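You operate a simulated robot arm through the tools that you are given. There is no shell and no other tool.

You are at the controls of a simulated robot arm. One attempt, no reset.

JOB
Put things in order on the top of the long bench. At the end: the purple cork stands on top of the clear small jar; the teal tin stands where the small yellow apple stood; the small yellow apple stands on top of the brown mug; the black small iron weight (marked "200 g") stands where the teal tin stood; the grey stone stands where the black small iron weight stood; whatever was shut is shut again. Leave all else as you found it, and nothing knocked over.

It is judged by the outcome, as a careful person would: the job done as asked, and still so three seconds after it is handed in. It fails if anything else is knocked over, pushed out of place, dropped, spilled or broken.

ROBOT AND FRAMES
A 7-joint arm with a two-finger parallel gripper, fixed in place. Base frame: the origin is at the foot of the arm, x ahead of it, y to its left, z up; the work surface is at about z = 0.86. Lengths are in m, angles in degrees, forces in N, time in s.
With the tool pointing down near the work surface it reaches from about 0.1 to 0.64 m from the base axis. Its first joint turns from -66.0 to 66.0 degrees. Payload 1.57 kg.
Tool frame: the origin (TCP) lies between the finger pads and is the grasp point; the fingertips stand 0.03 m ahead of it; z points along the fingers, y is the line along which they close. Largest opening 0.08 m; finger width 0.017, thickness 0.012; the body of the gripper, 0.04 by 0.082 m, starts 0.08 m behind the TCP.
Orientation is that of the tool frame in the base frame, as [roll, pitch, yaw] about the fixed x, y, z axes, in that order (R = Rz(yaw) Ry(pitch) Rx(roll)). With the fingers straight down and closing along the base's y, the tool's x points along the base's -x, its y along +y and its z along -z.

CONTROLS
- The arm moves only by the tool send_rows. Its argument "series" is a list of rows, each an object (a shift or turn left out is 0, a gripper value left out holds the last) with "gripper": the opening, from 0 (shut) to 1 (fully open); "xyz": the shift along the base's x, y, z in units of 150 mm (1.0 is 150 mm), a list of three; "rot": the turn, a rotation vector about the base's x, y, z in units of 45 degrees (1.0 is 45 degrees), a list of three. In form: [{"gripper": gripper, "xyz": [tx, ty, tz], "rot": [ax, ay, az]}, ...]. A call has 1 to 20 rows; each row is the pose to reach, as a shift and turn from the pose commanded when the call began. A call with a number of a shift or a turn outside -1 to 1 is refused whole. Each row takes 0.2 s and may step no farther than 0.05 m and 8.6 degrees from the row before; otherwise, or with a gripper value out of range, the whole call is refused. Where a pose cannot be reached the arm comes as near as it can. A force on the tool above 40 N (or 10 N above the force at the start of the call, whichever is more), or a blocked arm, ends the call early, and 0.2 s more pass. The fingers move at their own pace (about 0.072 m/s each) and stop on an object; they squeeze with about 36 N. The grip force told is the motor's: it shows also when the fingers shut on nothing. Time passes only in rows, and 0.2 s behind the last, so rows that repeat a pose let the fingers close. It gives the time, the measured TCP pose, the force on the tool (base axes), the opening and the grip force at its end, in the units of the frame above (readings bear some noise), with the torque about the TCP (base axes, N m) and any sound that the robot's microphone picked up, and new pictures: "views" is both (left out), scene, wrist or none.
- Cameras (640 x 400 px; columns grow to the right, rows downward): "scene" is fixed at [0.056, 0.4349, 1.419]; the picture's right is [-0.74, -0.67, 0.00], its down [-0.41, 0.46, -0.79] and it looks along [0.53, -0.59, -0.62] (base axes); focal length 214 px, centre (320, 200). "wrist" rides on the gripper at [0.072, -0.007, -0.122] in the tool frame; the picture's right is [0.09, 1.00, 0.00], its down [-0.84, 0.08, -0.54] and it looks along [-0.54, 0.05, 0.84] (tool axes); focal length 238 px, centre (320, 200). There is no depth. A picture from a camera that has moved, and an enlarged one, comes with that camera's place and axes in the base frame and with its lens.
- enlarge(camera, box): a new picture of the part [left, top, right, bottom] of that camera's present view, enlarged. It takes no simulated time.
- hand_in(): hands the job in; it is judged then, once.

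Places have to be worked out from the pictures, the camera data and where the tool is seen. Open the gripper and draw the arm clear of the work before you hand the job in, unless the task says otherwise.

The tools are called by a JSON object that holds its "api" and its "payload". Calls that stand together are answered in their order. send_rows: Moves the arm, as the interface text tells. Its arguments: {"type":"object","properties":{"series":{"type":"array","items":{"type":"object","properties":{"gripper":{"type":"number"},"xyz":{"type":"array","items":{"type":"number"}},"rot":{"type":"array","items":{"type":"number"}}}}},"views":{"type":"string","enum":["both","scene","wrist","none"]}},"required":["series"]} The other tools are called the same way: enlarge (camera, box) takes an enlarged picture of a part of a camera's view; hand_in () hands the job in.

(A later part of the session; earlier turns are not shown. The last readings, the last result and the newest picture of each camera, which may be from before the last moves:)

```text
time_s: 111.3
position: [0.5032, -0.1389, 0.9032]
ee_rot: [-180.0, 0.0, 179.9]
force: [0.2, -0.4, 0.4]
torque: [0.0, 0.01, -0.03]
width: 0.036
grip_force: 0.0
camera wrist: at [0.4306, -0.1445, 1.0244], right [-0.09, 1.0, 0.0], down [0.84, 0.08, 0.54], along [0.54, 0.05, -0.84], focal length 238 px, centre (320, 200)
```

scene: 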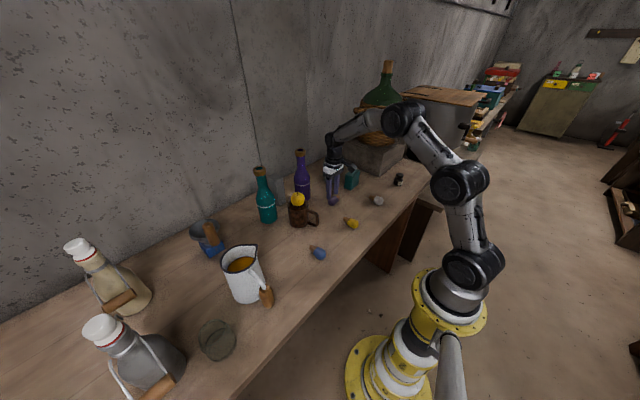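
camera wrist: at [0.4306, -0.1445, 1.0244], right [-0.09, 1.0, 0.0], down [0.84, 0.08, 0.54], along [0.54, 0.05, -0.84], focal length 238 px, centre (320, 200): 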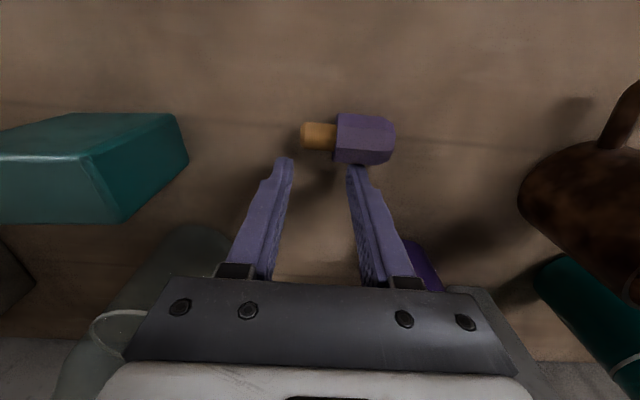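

The cork is now in open bench near (0.477,−0.113), still lying along y, with nothing else disturbed. I'll rise and turn to yaw −90° to grip it across its axis.

{"api": "send_rows", "payload": {"series": [{"xyz": [0.03, 0, 0.1]}, {"xyz": [0.03, 0, 0.4]}, {"xyz": [0.0, 0.03, 0.7]}, {"xyz": [0, 0.06, 1.0], "gripper": 0.75}], "views": "none"}}

{"api": "send_rows", "payload": {"series": [{"rot": [0, 0, 0.166]}, {"rot": [0, 0, 0.333]}, {"rot": [0, 0, 0.5]}, {"rot": [0, 0, 0.667]}, {"rot": [0, 0, 0.833]}, {"rot": [0, 0, 1.0]}], "views": "none"}}

{"api": "send_rows", "payload": {"series": [{"rot": [0, 0, 0.166]}, {"rot": [0, 0, 0.333]}, {"rot": [0, 0, 0.5]}, {"rot": [0, 0, 0.667]}, {"rot": [0, 0, 0.833]}, {"rot": [0, 0, 1.0]}, {"rot": [0, 0, 1.0]}], "views": "both"}}

{"api": "enlarge", "payload": {"camera": "wrist", "box": [256, 60, 400, 180]}}

```text
time_s: 112.3
position: [0.505, -0.1312, 1.0555]
ee_rot: [179.9, 0.1, 179.9]
force: [0.2, 0.4, -0.7]
torque: [0.02, 0.02, 0.01]
width: 0.0599
grip_force: 0.2
```

```text
time_s: 113.7
position: [0.5047, -0.1283, 1.0546]
ee_rot: [180.0, 0.1, -134.9]
force: [-1.2, -0.2, 0.7]
torque: [0.0, 0.01, 0.0]
width: 0.0602
grip_force: 0.0
```

```text
time_s: 115.3
position: [0.5052, -0.1283, 1.0549]
ee_rot: [180.0, -0.1, -89.9]
force: [0.7, -0.1, -0.8]
torque: [-0.01, 0.01, -0.03]
width: 0.0602
grip_force: 0.0
camera wrist: at [0.5113, -0.1999, 1.1758], right [-1.0, -0.09, 0.0], down [-0.08, 0.84, 0.54], along [-0.05, 0.54, -0.84], focal length 238 px, centre (320, 200)
```

scene: 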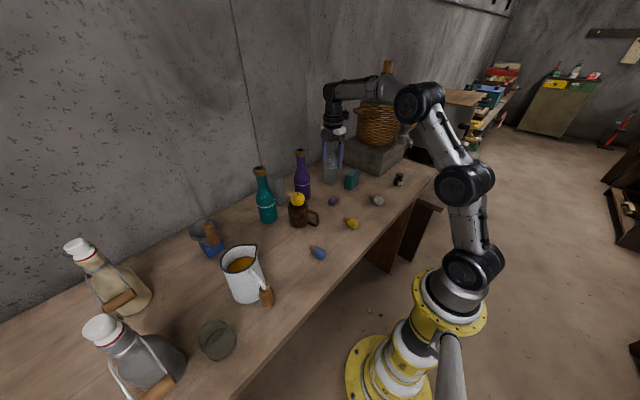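
wrist: 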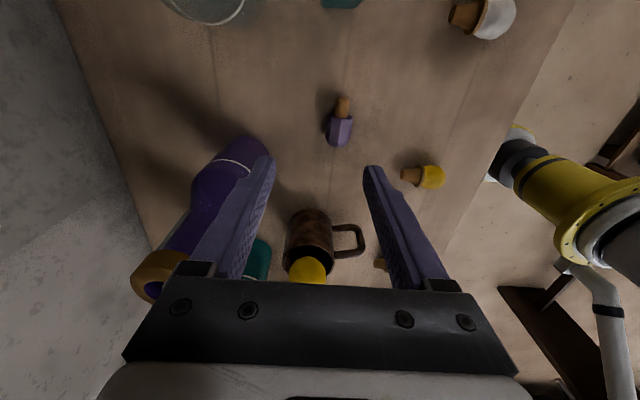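

```text
3.33 times, centred on (328, 120) of wrist
camera zoom: at [0.5113, -0.1999, 1.1758], right [-1.0, -0.09, 0.0], down [-0.08, 0.84, 0.54], along [-0.05, 0.54, -0.84], focal length 794 px, centre (293, 467)
```

zoom: 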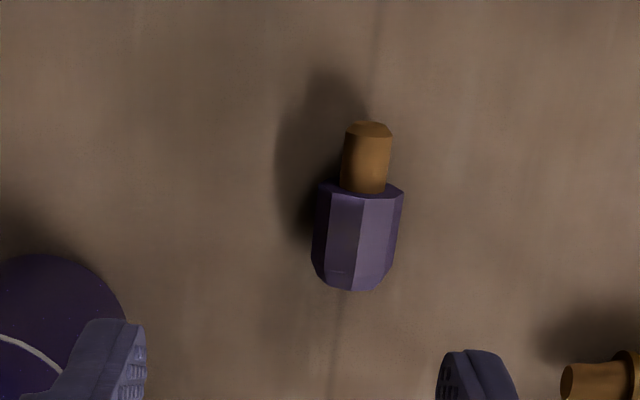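

The cork's knob centre is at (0.481,−0.112), with the axis along y. I'll descend onto it with the fingers either side in x.

{"api": "send_rows", "payload": {"series": [{"xyz": [-0.163, 0.108, -0.2]}, {"xyz": [-0.163, 0.108, -0.45]}, {"xyz": [-0.163, 0.108, -0.7]}, {"xyz": [-0.163, 0.108, -0.85]}, {"xyz": [-0.163, 0.108, -0.85]}], "views": "wrist"}}

```text
time_s: 116.5
position: [0.4809, -0.1143, 0.9258]
ee_rot: [180.0, 0.0, -90.0]
force: [-0.3, 0.5, 0.4]
torque: [0.01, -0.03, 0.01]
width: 0.0601
grip_force: 0.1
camera wrist: at [0.4866, -0.1845, 1.0469], right [-1.0, -0.09, 0.0], down [-0.08, 0.84, 0.54], along [-0.05, 0.54, -0.84], focal length 238 px, centre (320, 200)
```

wrist: 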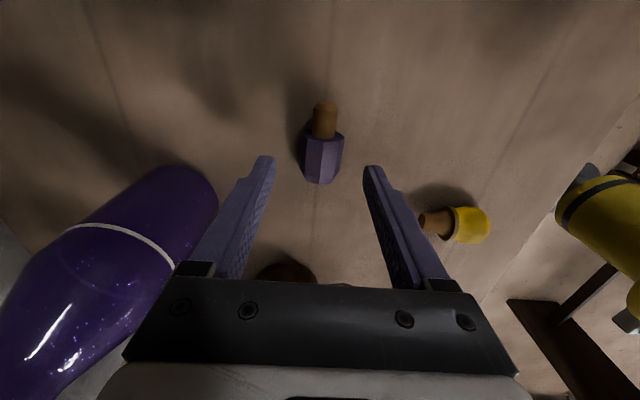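

It is well aligned. I'll go down to z≈0.893, close, and lift slightly to test.

{"api": "send_rows", "payload": {"series": [{"xyz": [0, 0.01, -0.12]}, {"xyz": [0, 0.01, -0.215]}, {"xyz": [0, 0.01, -0.215]}, {"xyz": [0, 0.01, -0.215], "gripper": 0.5}, {"xyz": [0, 0.01, -0.215], "gripper": 0.25}, {"xyz": [0, 0.01, -0.215], "gripper": 0.25}, {"xyz": [0, 0.01, -0.215], "gripper": 0.25}, {"xyz": [0, 0.01, -0.17]}, {"xyz": [0, 0.01, -0.1]}, {"xyz": [0, 0.01, -0.1]}], "views": "both"}}

{"api": "enlarge", "payload": {"camera": "wrist", "box": [256, 120, 384, 220]}}

```text
time_s: 118.7
position: [0.4813, -0.1092, 0.9125]
ee_rot: [179.9, -0.1, -89.9]
force: [-0.6, -0.8, -0.4]
torque: [-0.05, 0.01, 0.01]
width: 0.028
grip_force: 36.0
camera wrist: at [0.4872, -0.1808, 1.0329], right [-1.0, -0.09, 0.0], down [-0.08, 0.84, 0.54], along [-0.05, 0.54, -0.84], focal length 238 px, centre (320, 200)
```

scene: 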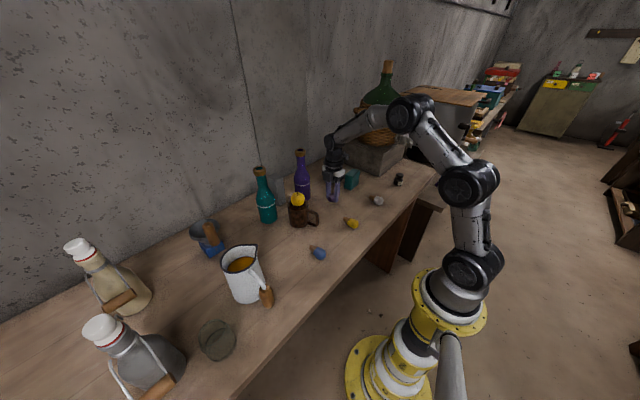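
wrist: 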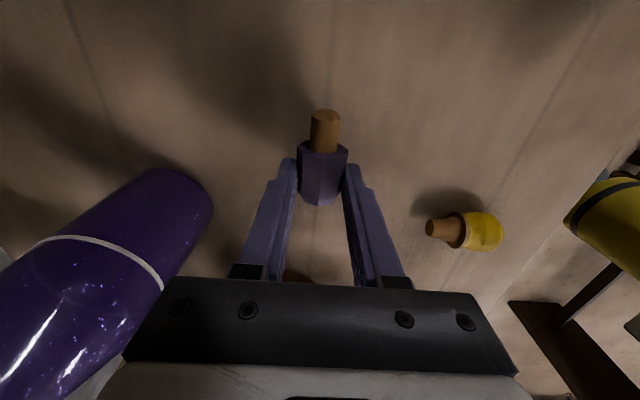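

```text
4.00 times, centred on (320, 170) of wrist
camera zoom: at [0.4872, -0.1808, 1.0329], right [-1.0, -0.09, 0.0], down [-0.08, 0.84, 0.54], along [-0.05, 0.54, -0.84], focal length 953 px, centre (320, 320)
```

zoom: 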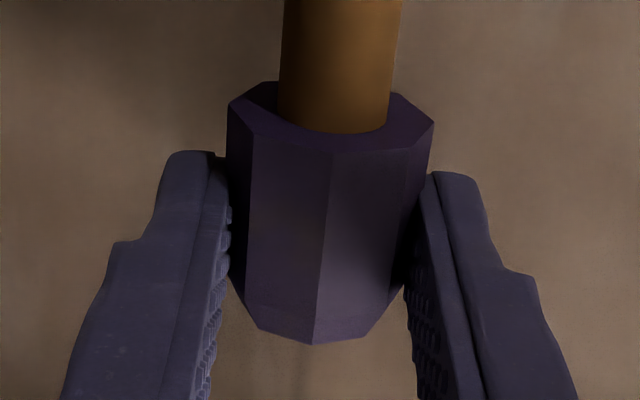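

The cork is held level (28 mm). I'll lift it, move to open bench at about (0.43,−0.11), and turn it about −104° so its knob points radially outward.

{"api": "send_rows", "payload": {"series": [{"xyz": [0, 0, 0.15]}, {"xyz": [-0.05, 0, 0.35], "rot": [0, 0, -0.15]}, {"xyz": [-0.15, 0, 0.38], "rot": [0, 0, -0.3]}, {"xyz": [-0.25, 0, 0.38], "rot": [0, 0, -0.45]}, {"xyz": [-0.34, 0, 0.38], "rot": [0, 0, -0.6]}, {"xyz": [-0.34, 0, 0.38], "rot": [0, 0, -0.75]}, {"xyz": [-0.34, 0, 0.38], "rot": [0, 0, -0.9]}], "views": "none"}}

{"api": "send_rows", "payload": {"series": [{"rot": [0, 0, -0.15]}, {"rot": [0, 0, -0.3]}, {"rot": [0, 0, -0.45]}, {"rot": [0, 0, -0.6]}, {"rot": [0, 0, -0.75]}, {"rot": [0, 0, -0.9]}], "views": "none"}}

{"api": "send_rows", "payload": {"series": [{"rot": [0, 0, -0.15]}, {"rot": [0, 0, -0.3]}, {"rot": [0, 0, -0.45]}, {"rot": [0, 0, -0.52]}, {"rot": [0, 0, -0.52]}], "views": "both"}}

{"api": "enlarge", "payload": {"camera": "wrist", "box": [256, 120, 384, 220]}}

```text
time_s: 120.3
position: [0.4291, -0.1112, 0.97]
ee_rot: [-180.0, 0.0, -130.7]
force: [0.3, -0.2, -1.0]
torque: [-0.02, -0.01, -0.01]
width: 0.0283
grip_force: 35.5
```

```text
time_s: 121.7
position: [0.4286, -0.1112, 0.9681]
ee_rot: [179.9, 0.1, -171.3]
force: [0.7, 1.0, -0.2]
torque: [0.03, 0.02, -0.02]
width: 0.0281
grip_force: 36.5
```

```text
time_s: 122.9
position: [0.4284, -0.1116, 0.969]
ee_rot: [180.0, 0.1, 165.6]
force: [-0.3, 0.2, -0.3]
torque: [0.05, 0.0, 0.0]
width: 0.0281
grip_force: 36.3
camera wrist: at [0.3573, -0.0992, 1.091], right [0.16, 0.99, 0.0], down [0.83, -0.14, 0.54], along [0.54, -0.09, -0.84], focal length 238 px, centre (320, 200)
```

scene: 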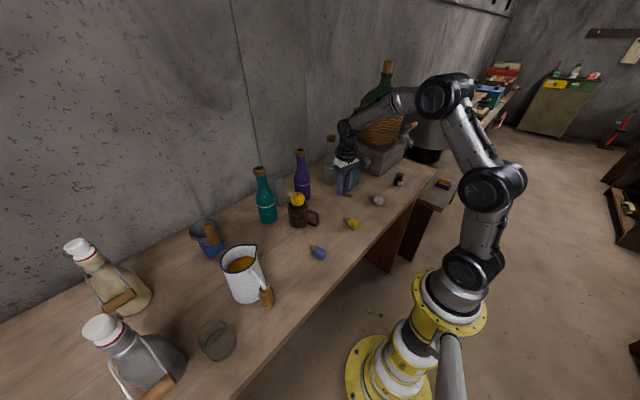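
wrist: 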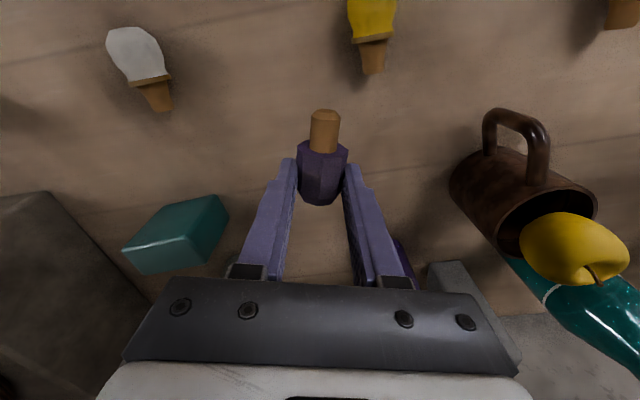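

```text
4.00 times, centred on (320, 170) of wrist
camera zoom: at [0.3573, -0.0992, 1.091], right [0.16, 0.99, 0.0], down [0.83, -0.14, 0.54], along [0.54, -0.09, -0.84], focal length 953 px, centre (320, 320)
```

zoom: 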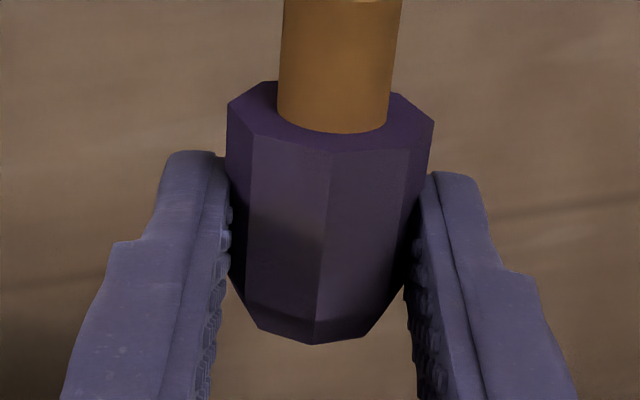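

The cork is held firmly with its plug pointing inward. I'll set it down flat here so I can regrip it with the tool tilted inward.

{"api": "send_rows", "payload": {"series": [{"xyz": [0, 0, -0.15]}, {"xyz": [0, 0, -0.3]}, {"xyz": [0, 0, -0.42]}, {"xyz": [0, 0, -0.48]}, {"xyz": [0, 0, -0.495]}, {"xyz": [0, 0, -0.495]}], "views": "none"}}

```text
time_s: 124.3
position: [0.4306, -0.1117, 0.8941]
ee_rot: [179.9, 0.1, 165.6]
force: [-0.7, -0.3, -0.6]
torque: [-0.02, 0.02, -0.04]
width: 0.028
grip_force: 36.5
```

It is almost on the bench. I'll lower about 1.5 mm, release, and rise straight up.

{"api": "send_rows", "payload": {"series": [{"xyz": [0, 0, -0.01]}, {"xyz": [0, 0, -0.01], "gripper": 0.45}, {"xyz": [0, 0, -0.01], "gripper": 0.6}, {"xyz": [0, 0, -0.01], "gripper": 0.75}, {"xyz": [0, 0, 0.1]}, {"xyz": [0, 0, 0.35]}, {"xyz": [0, 0, 0.65]}, {"xyz": [0, 0, 0.9]}, {"xyz": [0, 0, 0.9]}], "views": "both"}}

{"api": "enlarge", "payload": {"camera": "wrist", "box": [256, 70, 384, 170]}}

```text
time_s: 126.3
position: [0.4299, -0.1116, 1.0271]
ee_rot: [179.9, 0.0, 165.5]
force: [-0.4, 0.0, 1.2]
torque: [-0.04, -0.03, -0.03]
width: 0.0601
grip_force: 0.0
camera wrist: at [0.3588, -0.0989, 1.1494], right [0.16, 0.99, 0.0], down [0.83, -0.13, 0.54], along [0.54, -0.09, -0.84], focal length 238 px, centre (320, 200)
```

scene: 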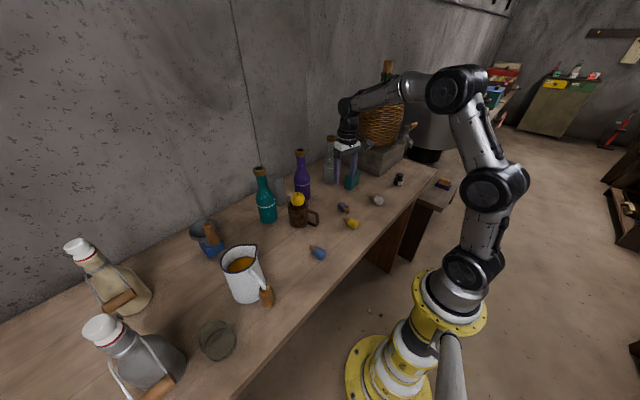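
wrist: 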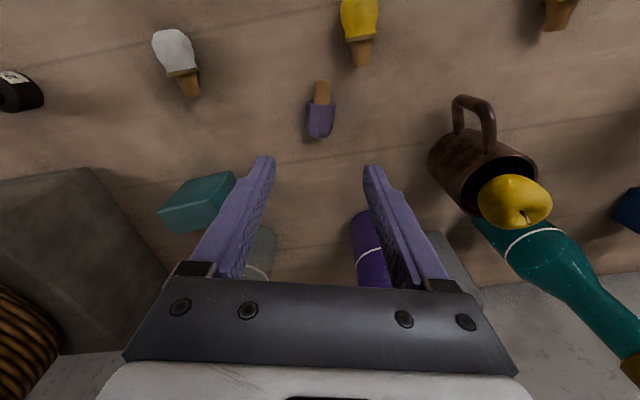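

```text
4.00 times, centred on (320, 120) of wrist
camera zoom: at [0.3588, -0.0989, 1.1494], right [0.16, 0.99, 0.0], down [0.83, -0.13, 0.54], along [0.54, -0.09, -0.84], focal length 953 px, centre (320, 520)
```

zoom: 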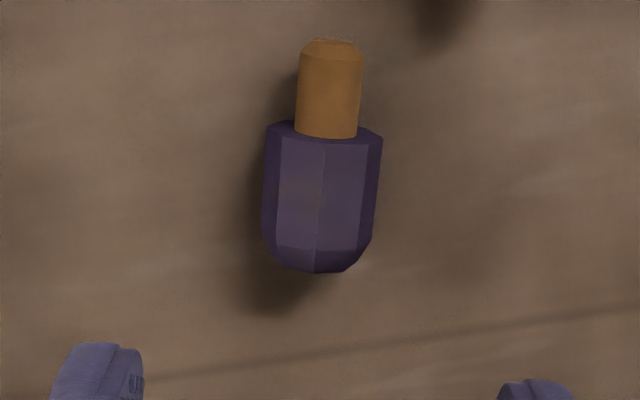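

The cork now lies with its knob pointing outward, knob centre at about (0.429,−0.111). I'll tilt the tool inward 45° here in the air and see if the arm can hold that pose.

{"api": "send_rows", "payload": {"series": [{"rot": [0.042, 0.161, 0]}, {"rot": [0.083, 0.323, 0]}, {"rot": [0.125, 0.484, 0]}, {"rot": [0.167, 0.645, 0]}, {"rot": [0.208, 0.807, 0]}, {"rot": [0.25, 0.968, 0]}, {"rot": [0.25, 0.968, 0]}], "views": "both"}}

```text
time_s: 127.9
position: [0.4089, -0.1067, 1.0145]
ee_rot: [179.9, -45.1, 165.6]
force: [0.4, -0.3, -0.2]
torque: [0.0, 0.03, 0.0]
width: 0.0603
grip_force: 0.1
out of reach, approached as far as the arm can: row 6, 7
camera wrist: at [0.4421, -0.1215, 1.1515], right [0.19, 0.98, 0.07], down [0.96, -0.17, -0.21], along [-0.2, 0.1, -0.98], focal length 238 px, centre (320, 200)
```

scene: 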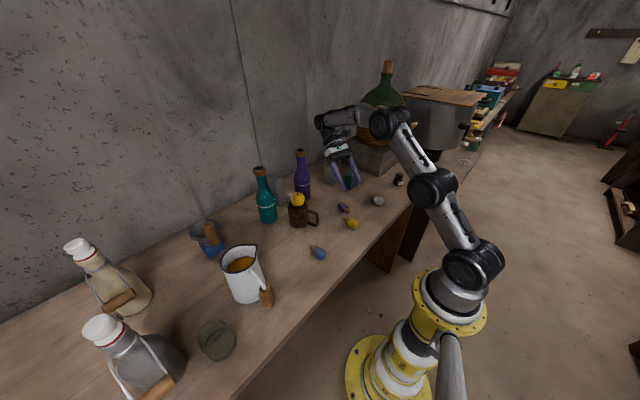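
wrist: 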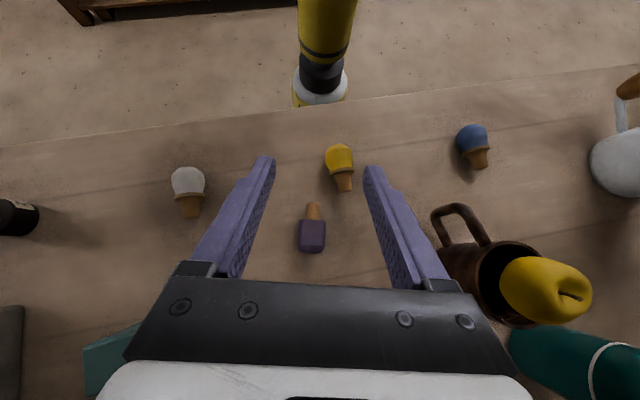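

The inward tilt of 45° works but is reach-limited, so I'll use 35° instead, which leaves margin at the cork. I'll move above the knob with that tilt.

{"api": "send_rows", "payload": {"series": [{"xyz": [0.07, -0.015, -0.03], "rot": [-0.028, -0.108, 0.026]}, {"xyz": [0.14, -0.03, -0.06], "rot": [-0.0556, -0.215, 0.053]}, {"xyz": [0.205, -0.044, -0.1], "rot": [-0.0556, -0.215, 0.053]}, {"xyz": [0.205, -0.044, -0.25], "rot": [-0.0556, -0.215, 0.053]}, {"xyz": [0.205, -0.044, -0.4], "rot": [-0.0556, -0.215, 0.053]}, {"xyz": [0.205, -0.044, -0.4], "rot": [-0.0556, -0.215, 0.053]}], "views": "both"}}

{"api": "enlarge", "payload": {"camera": "wrist", "box": [256, 120, 384, 240]}}

```text
time_s: 129.3
position: [0.4412, -0.1129, 0.9533]
ee_rot: [-179.8, -34.9, 167.8]
force: [0.1, -0.2, -0.2]
torque: [0.01, -0.01, -0.03]
width: 0.0601
grip_force: 0.1
camera wrist: at [0.4504, -0.1209, 1.0945], right [0.14, 0.99, 0.05], down [0.99, -0.13, -0.04], along [-0.03, 0.05, -1.0], focal length 238 px, centre (320, 200)
```

scene: 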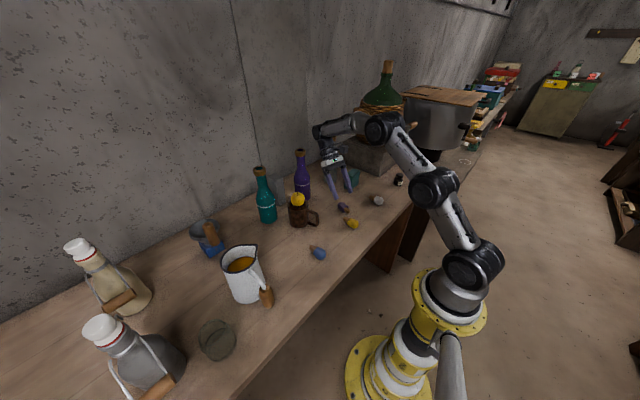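
wrist: 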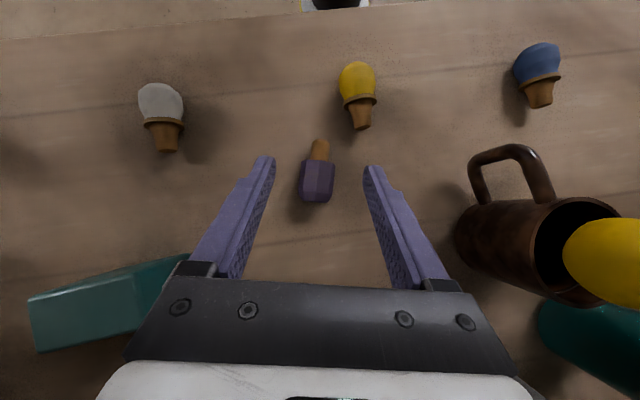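

```text
3.33 times, centred on (320, 180) of wrist
camera zoom: at [0.4504, -0.1209, 1.0945], right [0.14, 0.99, 0.05], down [0.99, -0.13, -0.04], along [-0.03, 0.05, -1.0], focal length 794 px, centre (320, 267)
```

zoom: 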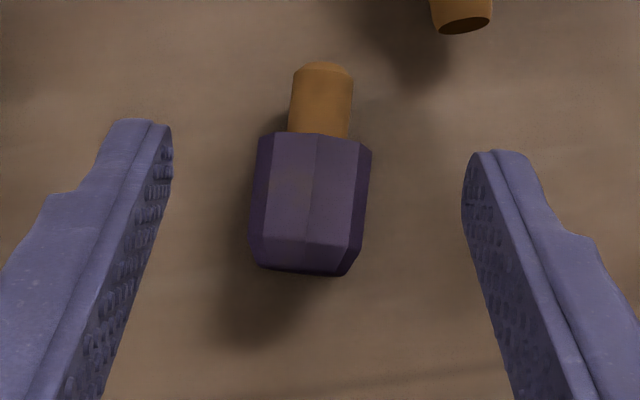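

The camera now looks straight down on the cork; the knob centre is at (0.427,−0.111), between the fingers. I'll descend to TCP z≈0.892 with this tilt.

{"api": "send_rows", "payload": {"series": [{"xyz": [-0.01, -0.003, -0.12]}, {"xyz": [-0.02, -0.003, -0.25]}, {"xyz": [-0.02, -0.003, -0.35]}, {"xyz": [-0.02, -0.003, -0.405]}, {"xyz": [-0.02, -0.003, -0.405]}], "views": "both"}}

{"api": "enlarge", "payload": {"camera": "wrist", "box": [256, 120, 384, 240]}}

{"api": "enlarge", "payload": {"camera": "scene", "box": [310, 170, 390, 230]}}

```text
time_s: 130.5
position: [0.4373, -0.1141, 0.8918]
ee_rot: [-179.8, -35.0, 167.7]
force: [0.2, 0.9, 0.6]
torque: [0.01, -0.01, -0.01]
width: 0.06
grip_force: 0.1
camera wrist: at [0.4471, -0.1216, 1.0333], right [0.14, 0.99, 0.05], down [0.99, -0.13, -0.04], along [-0.03, 0.05, -1.0], focal length 238 px, centre (320, 200)
```

scene: 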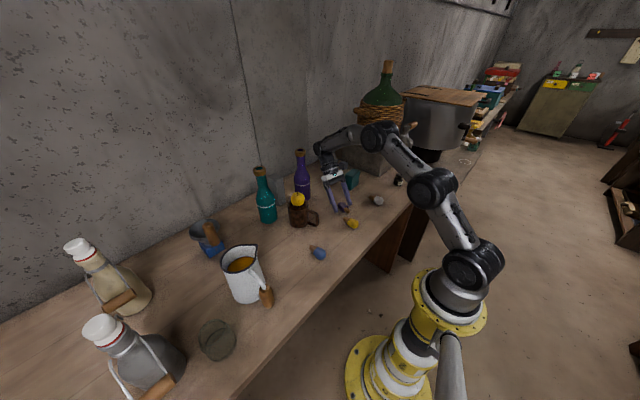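
wrist: 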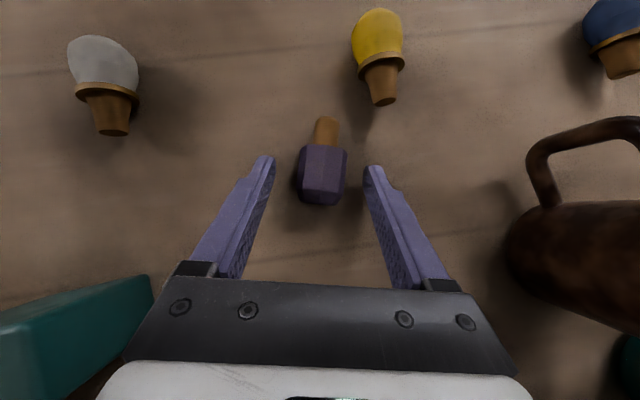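

```text
3.33 times, centred on (320, 180) of wrist
camera zoom: at [0.4471, -0.1216, 1.0333], right [0.14, 0.99, 0.05], down [0.99, -0.13, -0.04], along [-0.03, 0.05, -1.0], focal length 794 px, centre (320, 267)
```

zoom: 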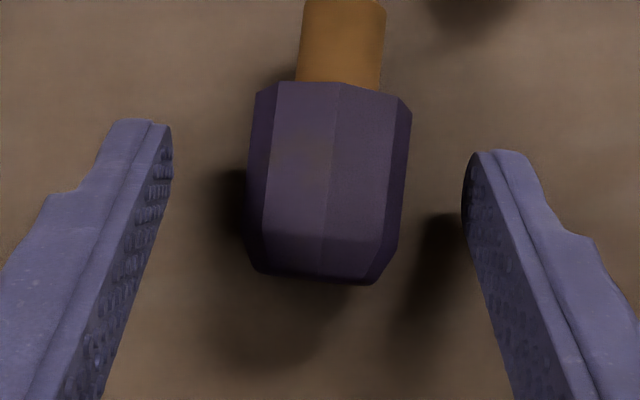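

```text
6.67 times, centred on (350, 200) of scene
camera zoom: at [0.056, 0.4349, 1.419], right [-0.74, -0.67, 0.0], down [-0.41, 0.46, -0.79], along [0.53, -0.59, -0.62], focal length 1430 px, centre (120, 200)
```

zoom: 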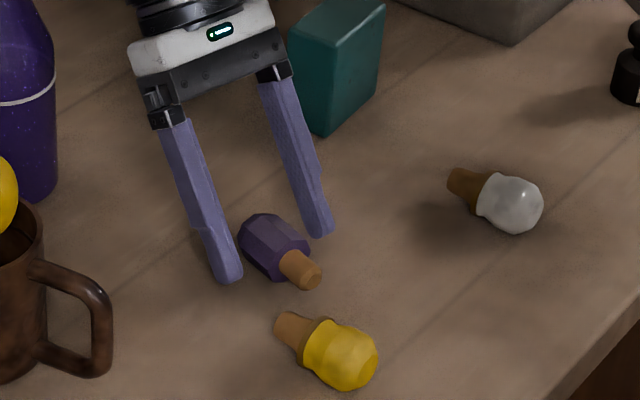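

The knob lies between the tilted fingers. I'll close on it and lift gently.

{"api": "send_rows", "payload": {"series": [{"gripper": 0.5}, {"gripper": 0.25}, {"gripper": 0.25}, {"gripper": 0.25}, {"xyz": [0, 0, 0.04]}, {"xyz": [0, 0, 0.12]}, {"xyz": [0, 0, 0.25]}, {"xyz": [0, 0, 0.25]}], "views": "both"}}

{"api": "enlarge", "payload": {"camera": "wrist", "box": [256, 120, 384, 240]}}

{"api": "enlarge", "payload": {"camera": "scene", "box": [310, 170, 390, 230]}}

```text
time_s: 132.3
position: [0.4367, -0.1146, 0.9314]
ee_rot: [-179.7, -34.9, 167.8]
force: [-0.9, -0.7, 0.2]
torque: [0.02, -0.01, 0.01]
width: 0.028
grip_force: 35.7
camera wrist: at [0.446, -0.1216, 1.0725], right [0.14, 0.99, 0.05], down [0.99, -0.13, -0.04], along [-0.03, 0.05, -1.0], focal length 238 px, centre (320, 200)
```

scene: 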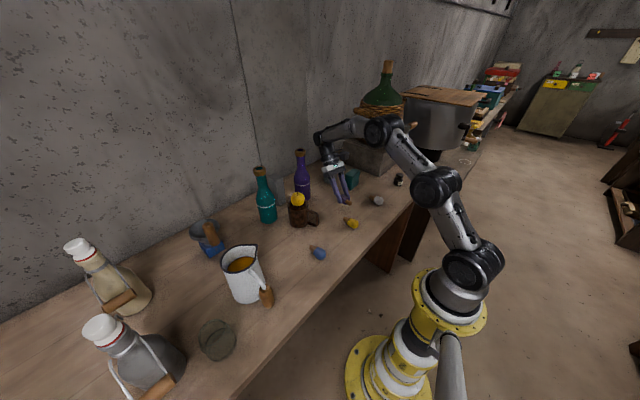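
wrist: 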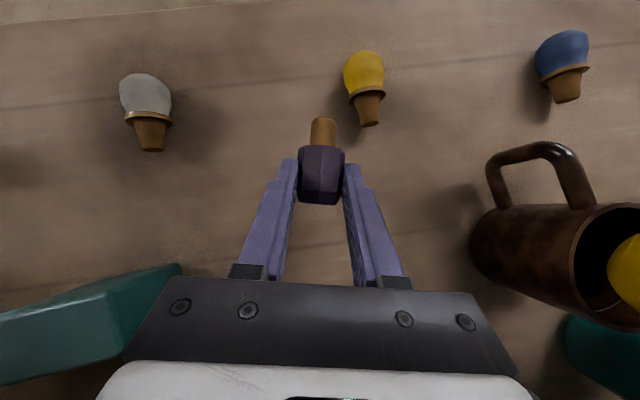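

```text
3.33 times, centred on (320, 180) of wrist
camera zoom: at [0.446, -0.1216, 1.0725], right [0.14, 0.99, 0.05], down [0.99, -0.13, -0.04], along [-0.03, 0.05, -1.0], focal length 794 px, centre (320, 267)
```

zoom: 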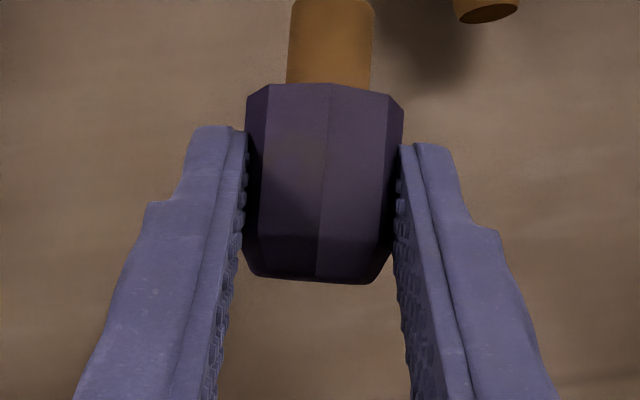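

```text
6.67 times, centred on (350, 200) of scene
camera zoom: at [0.056, 0.4349, 1.419], right [-0.74, -0.67, 0.0], down [-0.41, 0.46, -0.79], along [0.53, -0.59, -0.62], focal length 1430 px, centre (120, 200)
```

zoom: 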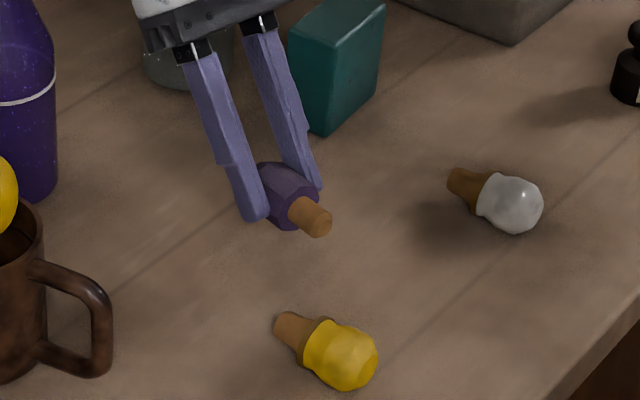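

The cork is held level. I'll raise it and rotate the tool 45° (half of the 90° needed) about the closing axis, swinging towards an outward tilt so the plug turns downward.

{"api": "send_rows", "payload": {"series": [{"xyz": [-0.08, 0.02, 0.3]}, {"xyz": [-0.14, 0.035, 0.6]}, {"xyz": [-0.14, 0.035, 0.6], "rot": [-0.035, -0.163, 0]}, {"xyz": [-0.14, 0.035, 0.6], "rot": [-0.07, -0.326, 0]}, {"xyz": [-0.14, 0.035, 0.6], "rot": [-0.105, -0.489, 0]}, {"xyz": [-0.14, 0.035, 0.6], "rot": [-0.14, -0.652, 0]}, {"xyz": [-0.14, 0.035, 0.6], "rot": [-0.176, -0.815, 0]}, {"xyz": [-0.14, 0.035, 0.6], "rot": [-0.211, -0.977, 0]}, {"xyz": [-0.14, 0.035, 0.6], "rot": [-0.211, -0.977, 0]}], "views": "both"}}

```text
time_s: 134.3
position: [0.4171, -0.108, 1.021]
ee_rot: [-179.9, 9.9, 167.9]
force: [0.6, 0.2, -0.8]
torque: [0.0, 0.03, 0.02]
width: 0.0283
grip_force: 36.0
camera wrist: at [0.3258, -0.0941, 1.1284], right [0.12, 0.99, -0.02], down [0.73, -0.08, 0.68], along [0.67, -0.1, -0.73], focal length 238 px, centre (320, 200)
```

scene: 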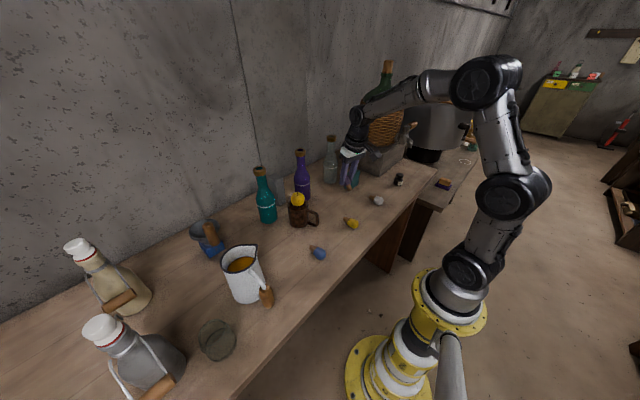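
wrist: 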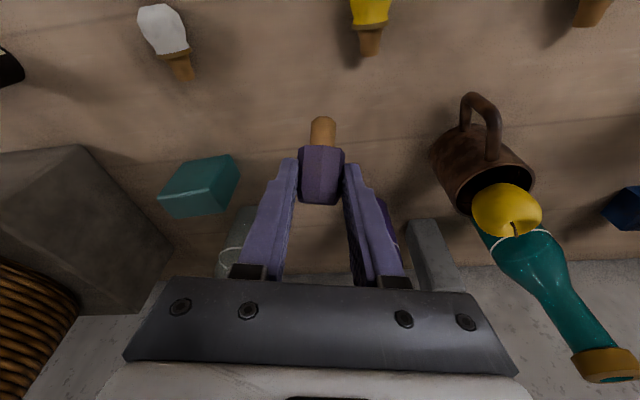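

Halfway there, with the cork still firmly held. I'll do the remaining 45° while moving slightly outward.

{"api": "send_rows", "payload": {"series": [{"xyz": [0.05, -0.01, 0], "rot": [-0.035, -0.163, 0]}, {"xyz": [0.1, -0.02, 0], "rot": [-0.07, -0.326, 0]}, {"xyz": [0.15, -0.03, 0], "rot": [-0.105, -0.489, 0]}, {"xyz": [0.2, -0.04, 0], "rot": [-0.14, -0.652, 0]}, {"xyz": [0.25, -0.05, 0], "rot": [-0.176, -0.815, 0]}, {"xyz": [0.3, -0.06, 0], "rot": [-0.211, -0.977, 0]}, {"xyz": [0.3, -0.06, 0], "rot": [-0.211, -0.977, 0]}], "views": "both"}}

{"api": "enlarge", "payload": {"camera": "scene", "box": [300, 130, 420, 230]}}

{"api": "enlarge", "payload": {"camera": "wrist", "box": [256, 90, 384, 220]}}

```text
time_s: 135.9
position: [0.4626, -0.1165, 1.0218]
ee_rot: [-179.8, 55.2, 167.9]
force: [0.1, 0.9, 0.2]
torque: [-0.03, -0.04, 0.0]
width: 0.0281
grip_force: 36.2
camera wrist: at [0.3231, -0.0929, 1.0325], right [0.16, 0.98, -0.08], down [0.05, 0.07, 1.0], along [0.99, -0.16, -0.04], focal length 238 px, centre (320, 200)
```

scene: 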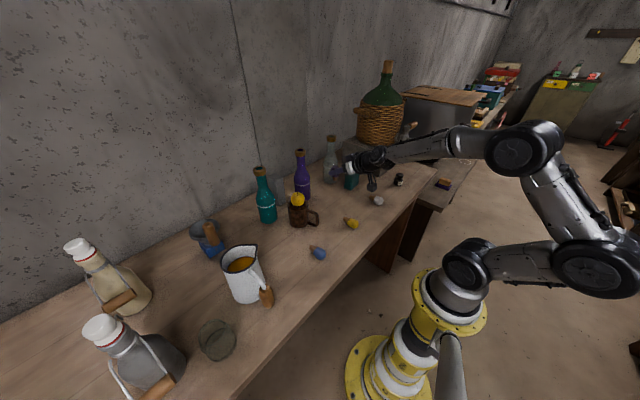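
wrist: 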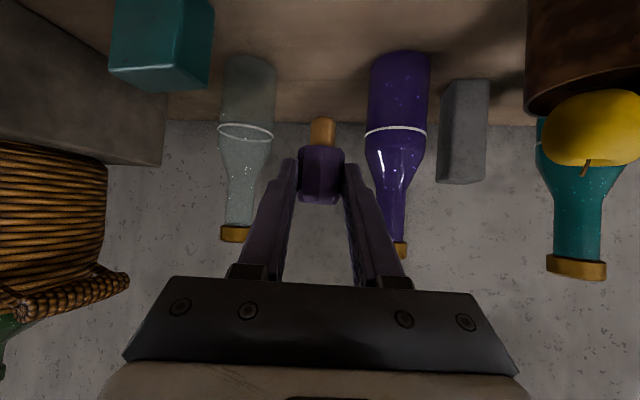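

```text
4.00 times, centred on (360, 180) of scene
camera zoom: at [0.056, 0.4349, 1.419], right [-0.74, -0.67, 0.0], down [-0.41, 0.46, -0.79], along [0.53, -0.59, -0.62], focal length 858 px, centre (160, 280)
```

zoom: 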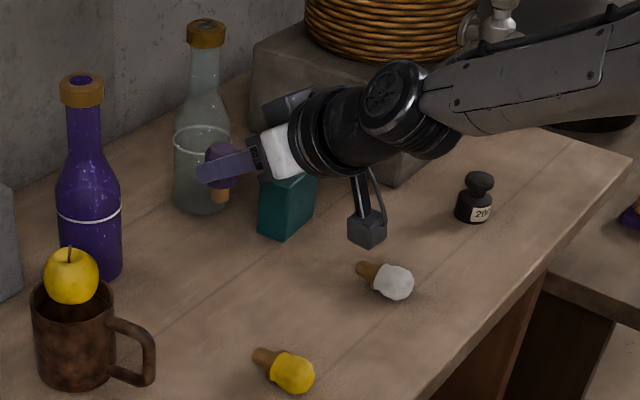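

```text
3.08 times, centred on (320, 155) of wrist
camera zoom: at [0.3231, -0.0929, 1.0325], right [0.16, 0.98, -0.08], down [0.05, 0.07, 1.0], along [0.99, -0.16, -0.04], focal length 733 px, centre (320, 338)
```

zoom: 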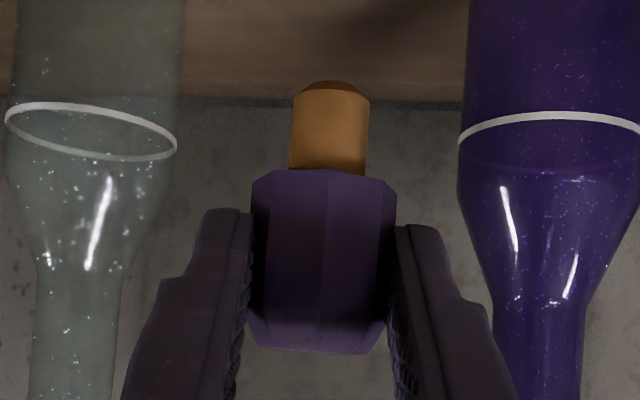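

The cork is now upright in the gripper with its plug down. I'll shift to (0.485,−0.150), where the camera housing stays clear of the yellow and white corks, and lower part way.

{"api": "send_rows", "payload": {"series": [{"xyz": [0.05, -0.08, 0]}, {"xyz": [0.1, -0.16, 0]}, {"xyz": [0.15, -0.22, 0]}, {"xyz": [0.15, -0.22, -0.15]}, {"xyz": [0.15, -0.22, -0.3]}, {"xyz": [0.15, -0.22, -0.45]}, {"xyz": [0.15, -0.22, -0.45]}], "views": "both"}}

{"api": "enlarge", "payload": {"camera": "scene", "box": [300, 140, 400, 220]}}

{"api": "enlarge", "payload": {"camera": "wrist", "box": [256, 60, 384, 220]}}

```text
time_s: 137.5
position: [0.4857, -0.1478, 0.9556]
ee_rot: [-179.9, 54.8, 167.8]
force: [0.5, -0.5, 0.3]
torque: [0.02, -0.03, 0.01]
width: 0.0281
grip_force: 36.1
camera wrist: at [0.3458, -0.124, 0.9656], right [0.16, 0.98, -0.08], down [0.05, 0.07, 1.0], along [0.99, -0.16, -0.04], focal length 238 px, centre (320, 200)
```

scene: 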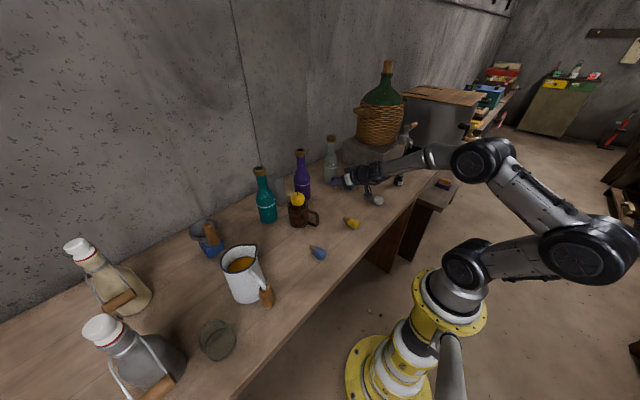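
wrist: 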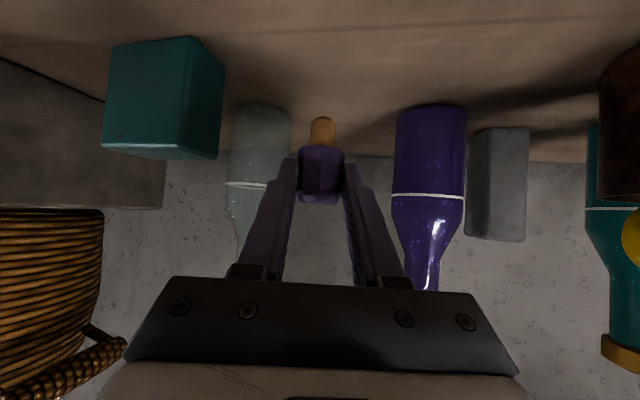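

```text
5.00 times, centred on (350, 180) of scene
camera zoom: at [0.056, 0.4349, 1.419], right [-0.74, -0.67, 0.0], down [-0.41, 0.46, -0.79], along [0.53, -0.59, -0.62], focal length 1072 px, centre (170, 300)
```

zoom: 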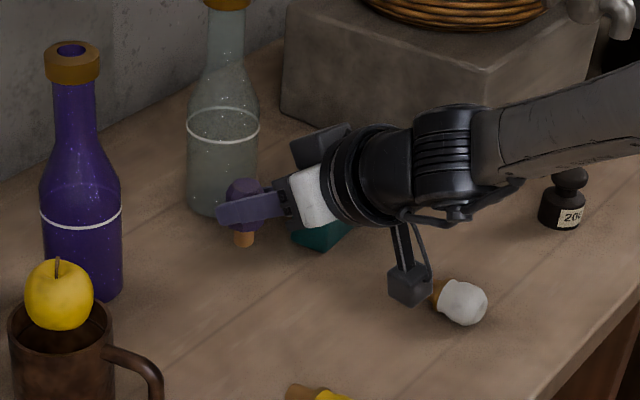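

```text
2.50 times, centred on (320, 140) of wrist
camera zoom: at [0.3458, -0.124, 0.9656], right [0.16, 0.98, -0.08], down [0.05, 0.07, 1.0], along [0.99, -0.16, -0.04], focal length 596 px, centre (320, 350)
```

zoom: 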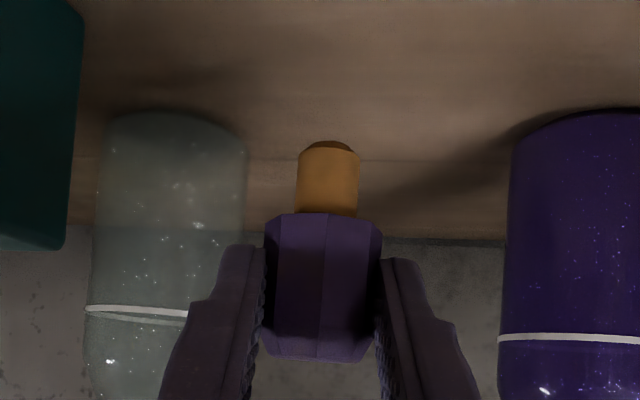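

Everything is clear around the cork. I'll lower it slowly towards the bench, watching for contact.

{"api": "send_rows", "payload": {"series": [{"xyz": [0, 0, -0.12]}, {"xyz": [0, 0, -0.2]}, {"xyz": [0, 0, -0.25]}, {"xyz": [0, 0, -0.27]}, {"xyz": [0, 0, -0.27]}], "views": "wrist"}}

{"api": "enlarge", "payload": {"camera": "wrist", "box": [256, 60, 384, 220]}}

{"api": "enlarge", "payload": {"camera": "scene", "box": [310, 160, 390, 220]}}

```text
time_s: 138.7
position: [0.4856, -0.1493, 0.9128]
ee_rot: [-179.9, 55.0, 167.8]
force: [0.3, -0.4, 0.4]
torque: [0.0, 0.03, 0.01]
width: 0.0281
grip_force: 35.8
camera wrist: at [0.3454, -0.1249, 0.9239], right [0.16, 0.98, -0.08], down [0.05, 0.07, 1.0], along [0.99, -0.16, -0.04], focal length 238 px, centre (320, 200)
```

wrist: 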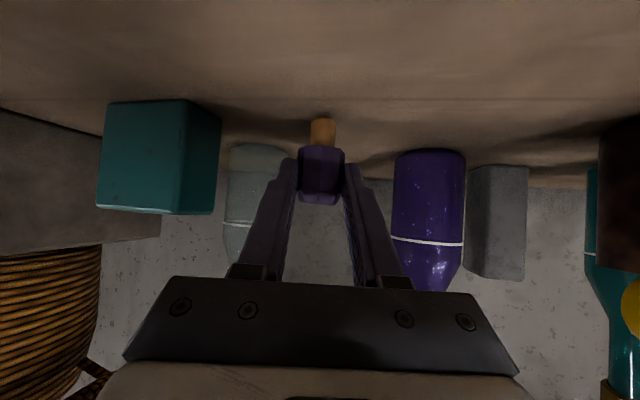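

```text
2.50 times, centred on (320, 140) of wrist
camera zoom: at [0.3454, -0.1249, 0.9239], right [0.16, 0.98, -0.08], down [0.05, 0.07, 1.0], along [0.99, -0.16, -0.04], focal length 596 px, centre (320, 350)
```

zoom: 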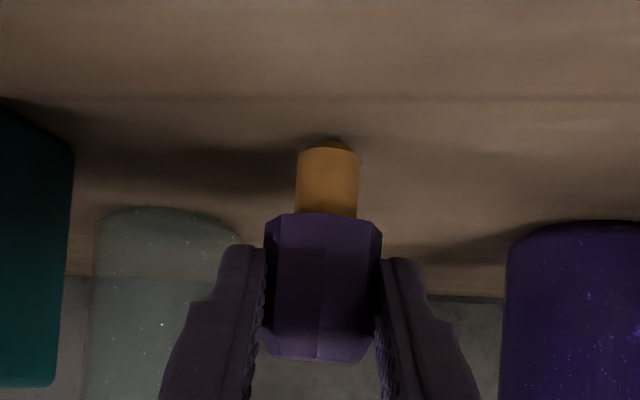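

```text
6.67 times, centred on (350, 190) of scene
camera zoom: at [0.056, 0.4349, 1.419], right [-0.74, -0.67, 0.0], down [-0.41, 0.46, -0.79], along [0.53, -0.59, -0.62], focal length 1430 px, centre (120, 267)
```

zoom: 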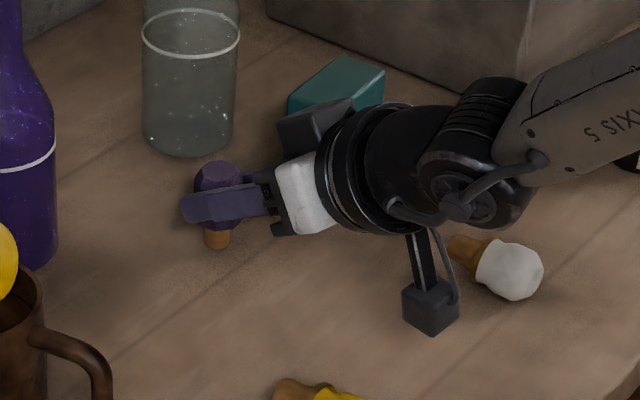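

The plug bottom measures z≈0.862, only 1–2 mm above the bench. I'll lower in 1 mm steps until contact.

{"api": "send_rows", "payload": {"series": [{"xyz": [0, 0, -0.007]}, {"xyz": [0, 0, -0.014]}, {"xyz": [0, 0, -0.014]}], "views": "none"}}

```text
time_s: 139.5
position: [0.4839, -0.1499, 0.9115]
ee_rot: [-180.0, 54.9, 167.8]
force: [0.3, 0.4, -0.2]
torque: [0.03, 0.01, 0.03]
width: 0.0282
grip_force: 35.8
```

{"api": "send_rows", "payload": {"series": [{"xyz": [0, 0, -0.007]}, {"xyz": [0, 0, -0.014]}, {"xyz": [0, 0, -0.014]}], "views": "wrist"}}

```text
time_s: 140.3
position: [0.4849, -0.1507, 0.9098]
ee_rot: [-179.9, 54.9, 167.8]
force: [-0.8, -0.4, 2.6]
torque: [0.0, -0.03, -0.02]
width: 0.0283
grip_force: 35.9
camera wrist: at [0.3457, -0.1257, 0.9208], right [0.16, 0.98, -0.08], down [0.05, 0.07, 1.0], along [0.99, -0.16, -0.04], focal length 238 px, centre (320, 200)
```

wrist: 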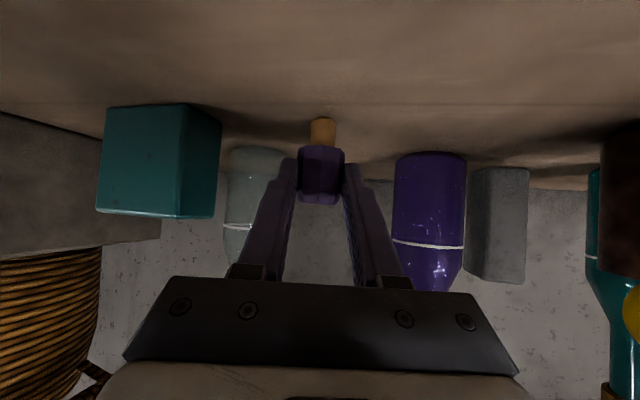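

There is light contact (2.6 N). I'll press about 0.7 mm more to seat it, then open the fingers.

{"api": "send_rows", "payload": {"series": [{"xyz": [0, 0, -0.005]}, {"xyz": [0, 0, -0.005], "gripper": 0.4}, {"xyz": [0, 0, -0.005], "gripper": 0.5}, {"xyz": [0, 0, -0.005], "gripper": 0.6}, {"xyz": [0, 0, -0.005], "gripper": 0.75}, {"xyz": [0, 0, -0.005], "gripper": 0.75}], "views": "both"}}

{"api": "enlarge", "payload": {"camera": "scene", "box": [310, 160, 390, 220]}}

{"api": "enlarge", "payload": {"camera": "wrist", "box": [256, 60, 384, 220]}}

```text
time_s: 141.7
position: [0.4857, -0.1511, 0.9092]
ee_rot: [-179.9, 54.9, 167.8]
force: [-0.3, -0.4, -0.2]
torque: [0.02, -0.02, 0.01]
width: 0.06
grip_force: 0.0
camera wrist: at [0.3456, -0.1252, 0.9195], right [0.16, 0.98, -0.08], down [0.05, 0.07, 1.0], along [0.99, -0.16, -0.04], focal length 238 px, centre (320, 200)
```

scene: 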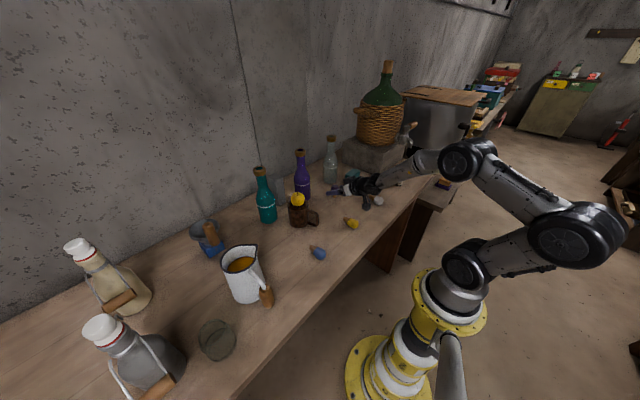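
wrist: 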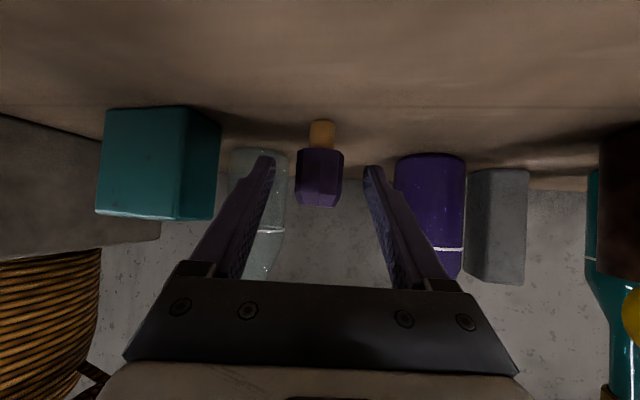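

```text
6.67 times, centred on (350, 190) of scene
camera zoom: at [0.056, 0.4349, 1.419], right [-0.74, -0.67, 0.0], down [-0.41, 0.46, -0.79], along [0.53, -0.59, -0.62], focal length 1430 px, centre (120, 267)
```

zoom: 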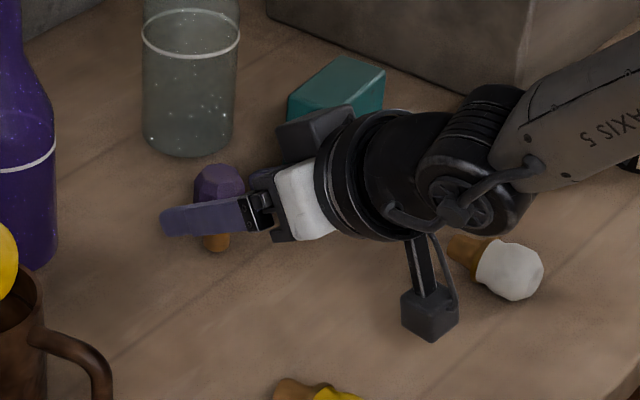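

```text
2.50 times, centred on (320, 140) of wrist
camera zoom: at [0.3456, -0.1252, 0.9195], right [0.16, 0.98, -0.08], down [0.05, 0.07, 1.0], along [0.99, -0.16, -0.04], focal length 596 px, centre (320, 350)
```

zoom: 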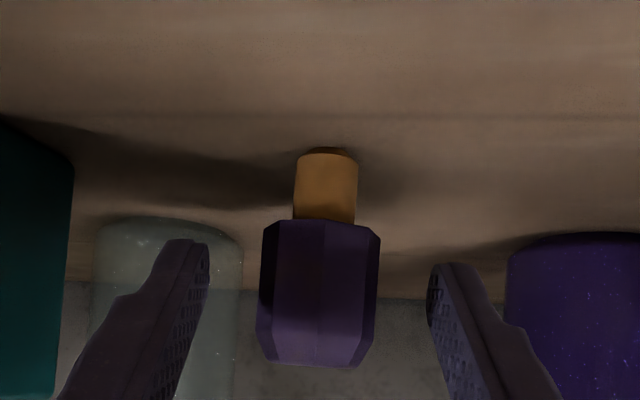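

The cork stands upright on its own at about (0.501,−0.153). I'll back the fingers straight out along the tool axis.

{"api": "send_rows", "payload": {"series": [{"xyz": [-0.08, 0.017, 0.057]}, {"xyz": [-0.187, 0.04, 0.134]}, {"xyz": [-0.32, 0.069, 0.23]}, {"xyz": [-0.48, 0.103, 0.344]}, {"xyz": [-0.53, 0.115, 0.5]}, {"xyz": [-0.53, 0.115, 0.7]}], "views": "both"}}

{"api": "enlarge", "payload": {"camera": "scene", "box": [300, 150, 400, 220]}}

```text
time_s: 143.1
position: [0.4046, -0.1321, 1.0131]
ee_rot: [-180.0, 54.8, 167.6]
force: [0.6, 1.0, -0.1]
torque: [0.02, -0.01, 0.01]
width: 0.0599
grip_force: 0.1
camera wrist: at [0.2652, -0.1083, 1.0243], right [0.16, 0.98, -0.08], down [0.05, 0.07, 1.0], along [0.99, -0.16, -0.04], focal length 238 px, centre (320, 200)
```

scene: 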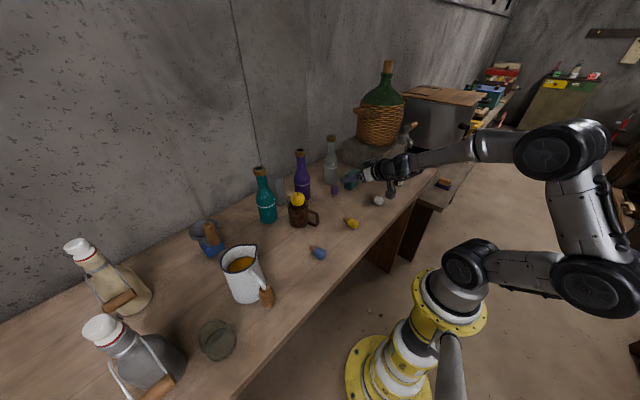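
wrist: 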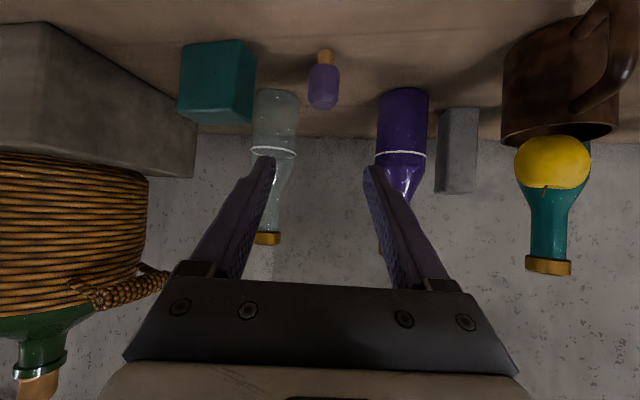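

```text
5.71 times, centred on (350, 185) of scene
camera zoom: at [0.056, 0.4349, 1.419], right [-0.74, -0.67, 0.0], down [-0.41, 0.46, -0.79], along [0.53, -0.59, -0.62], focal length 1226 px, centre (149, 286)
```

zoom: 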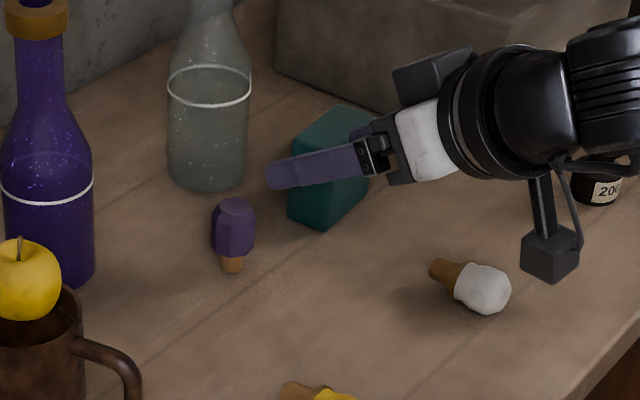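

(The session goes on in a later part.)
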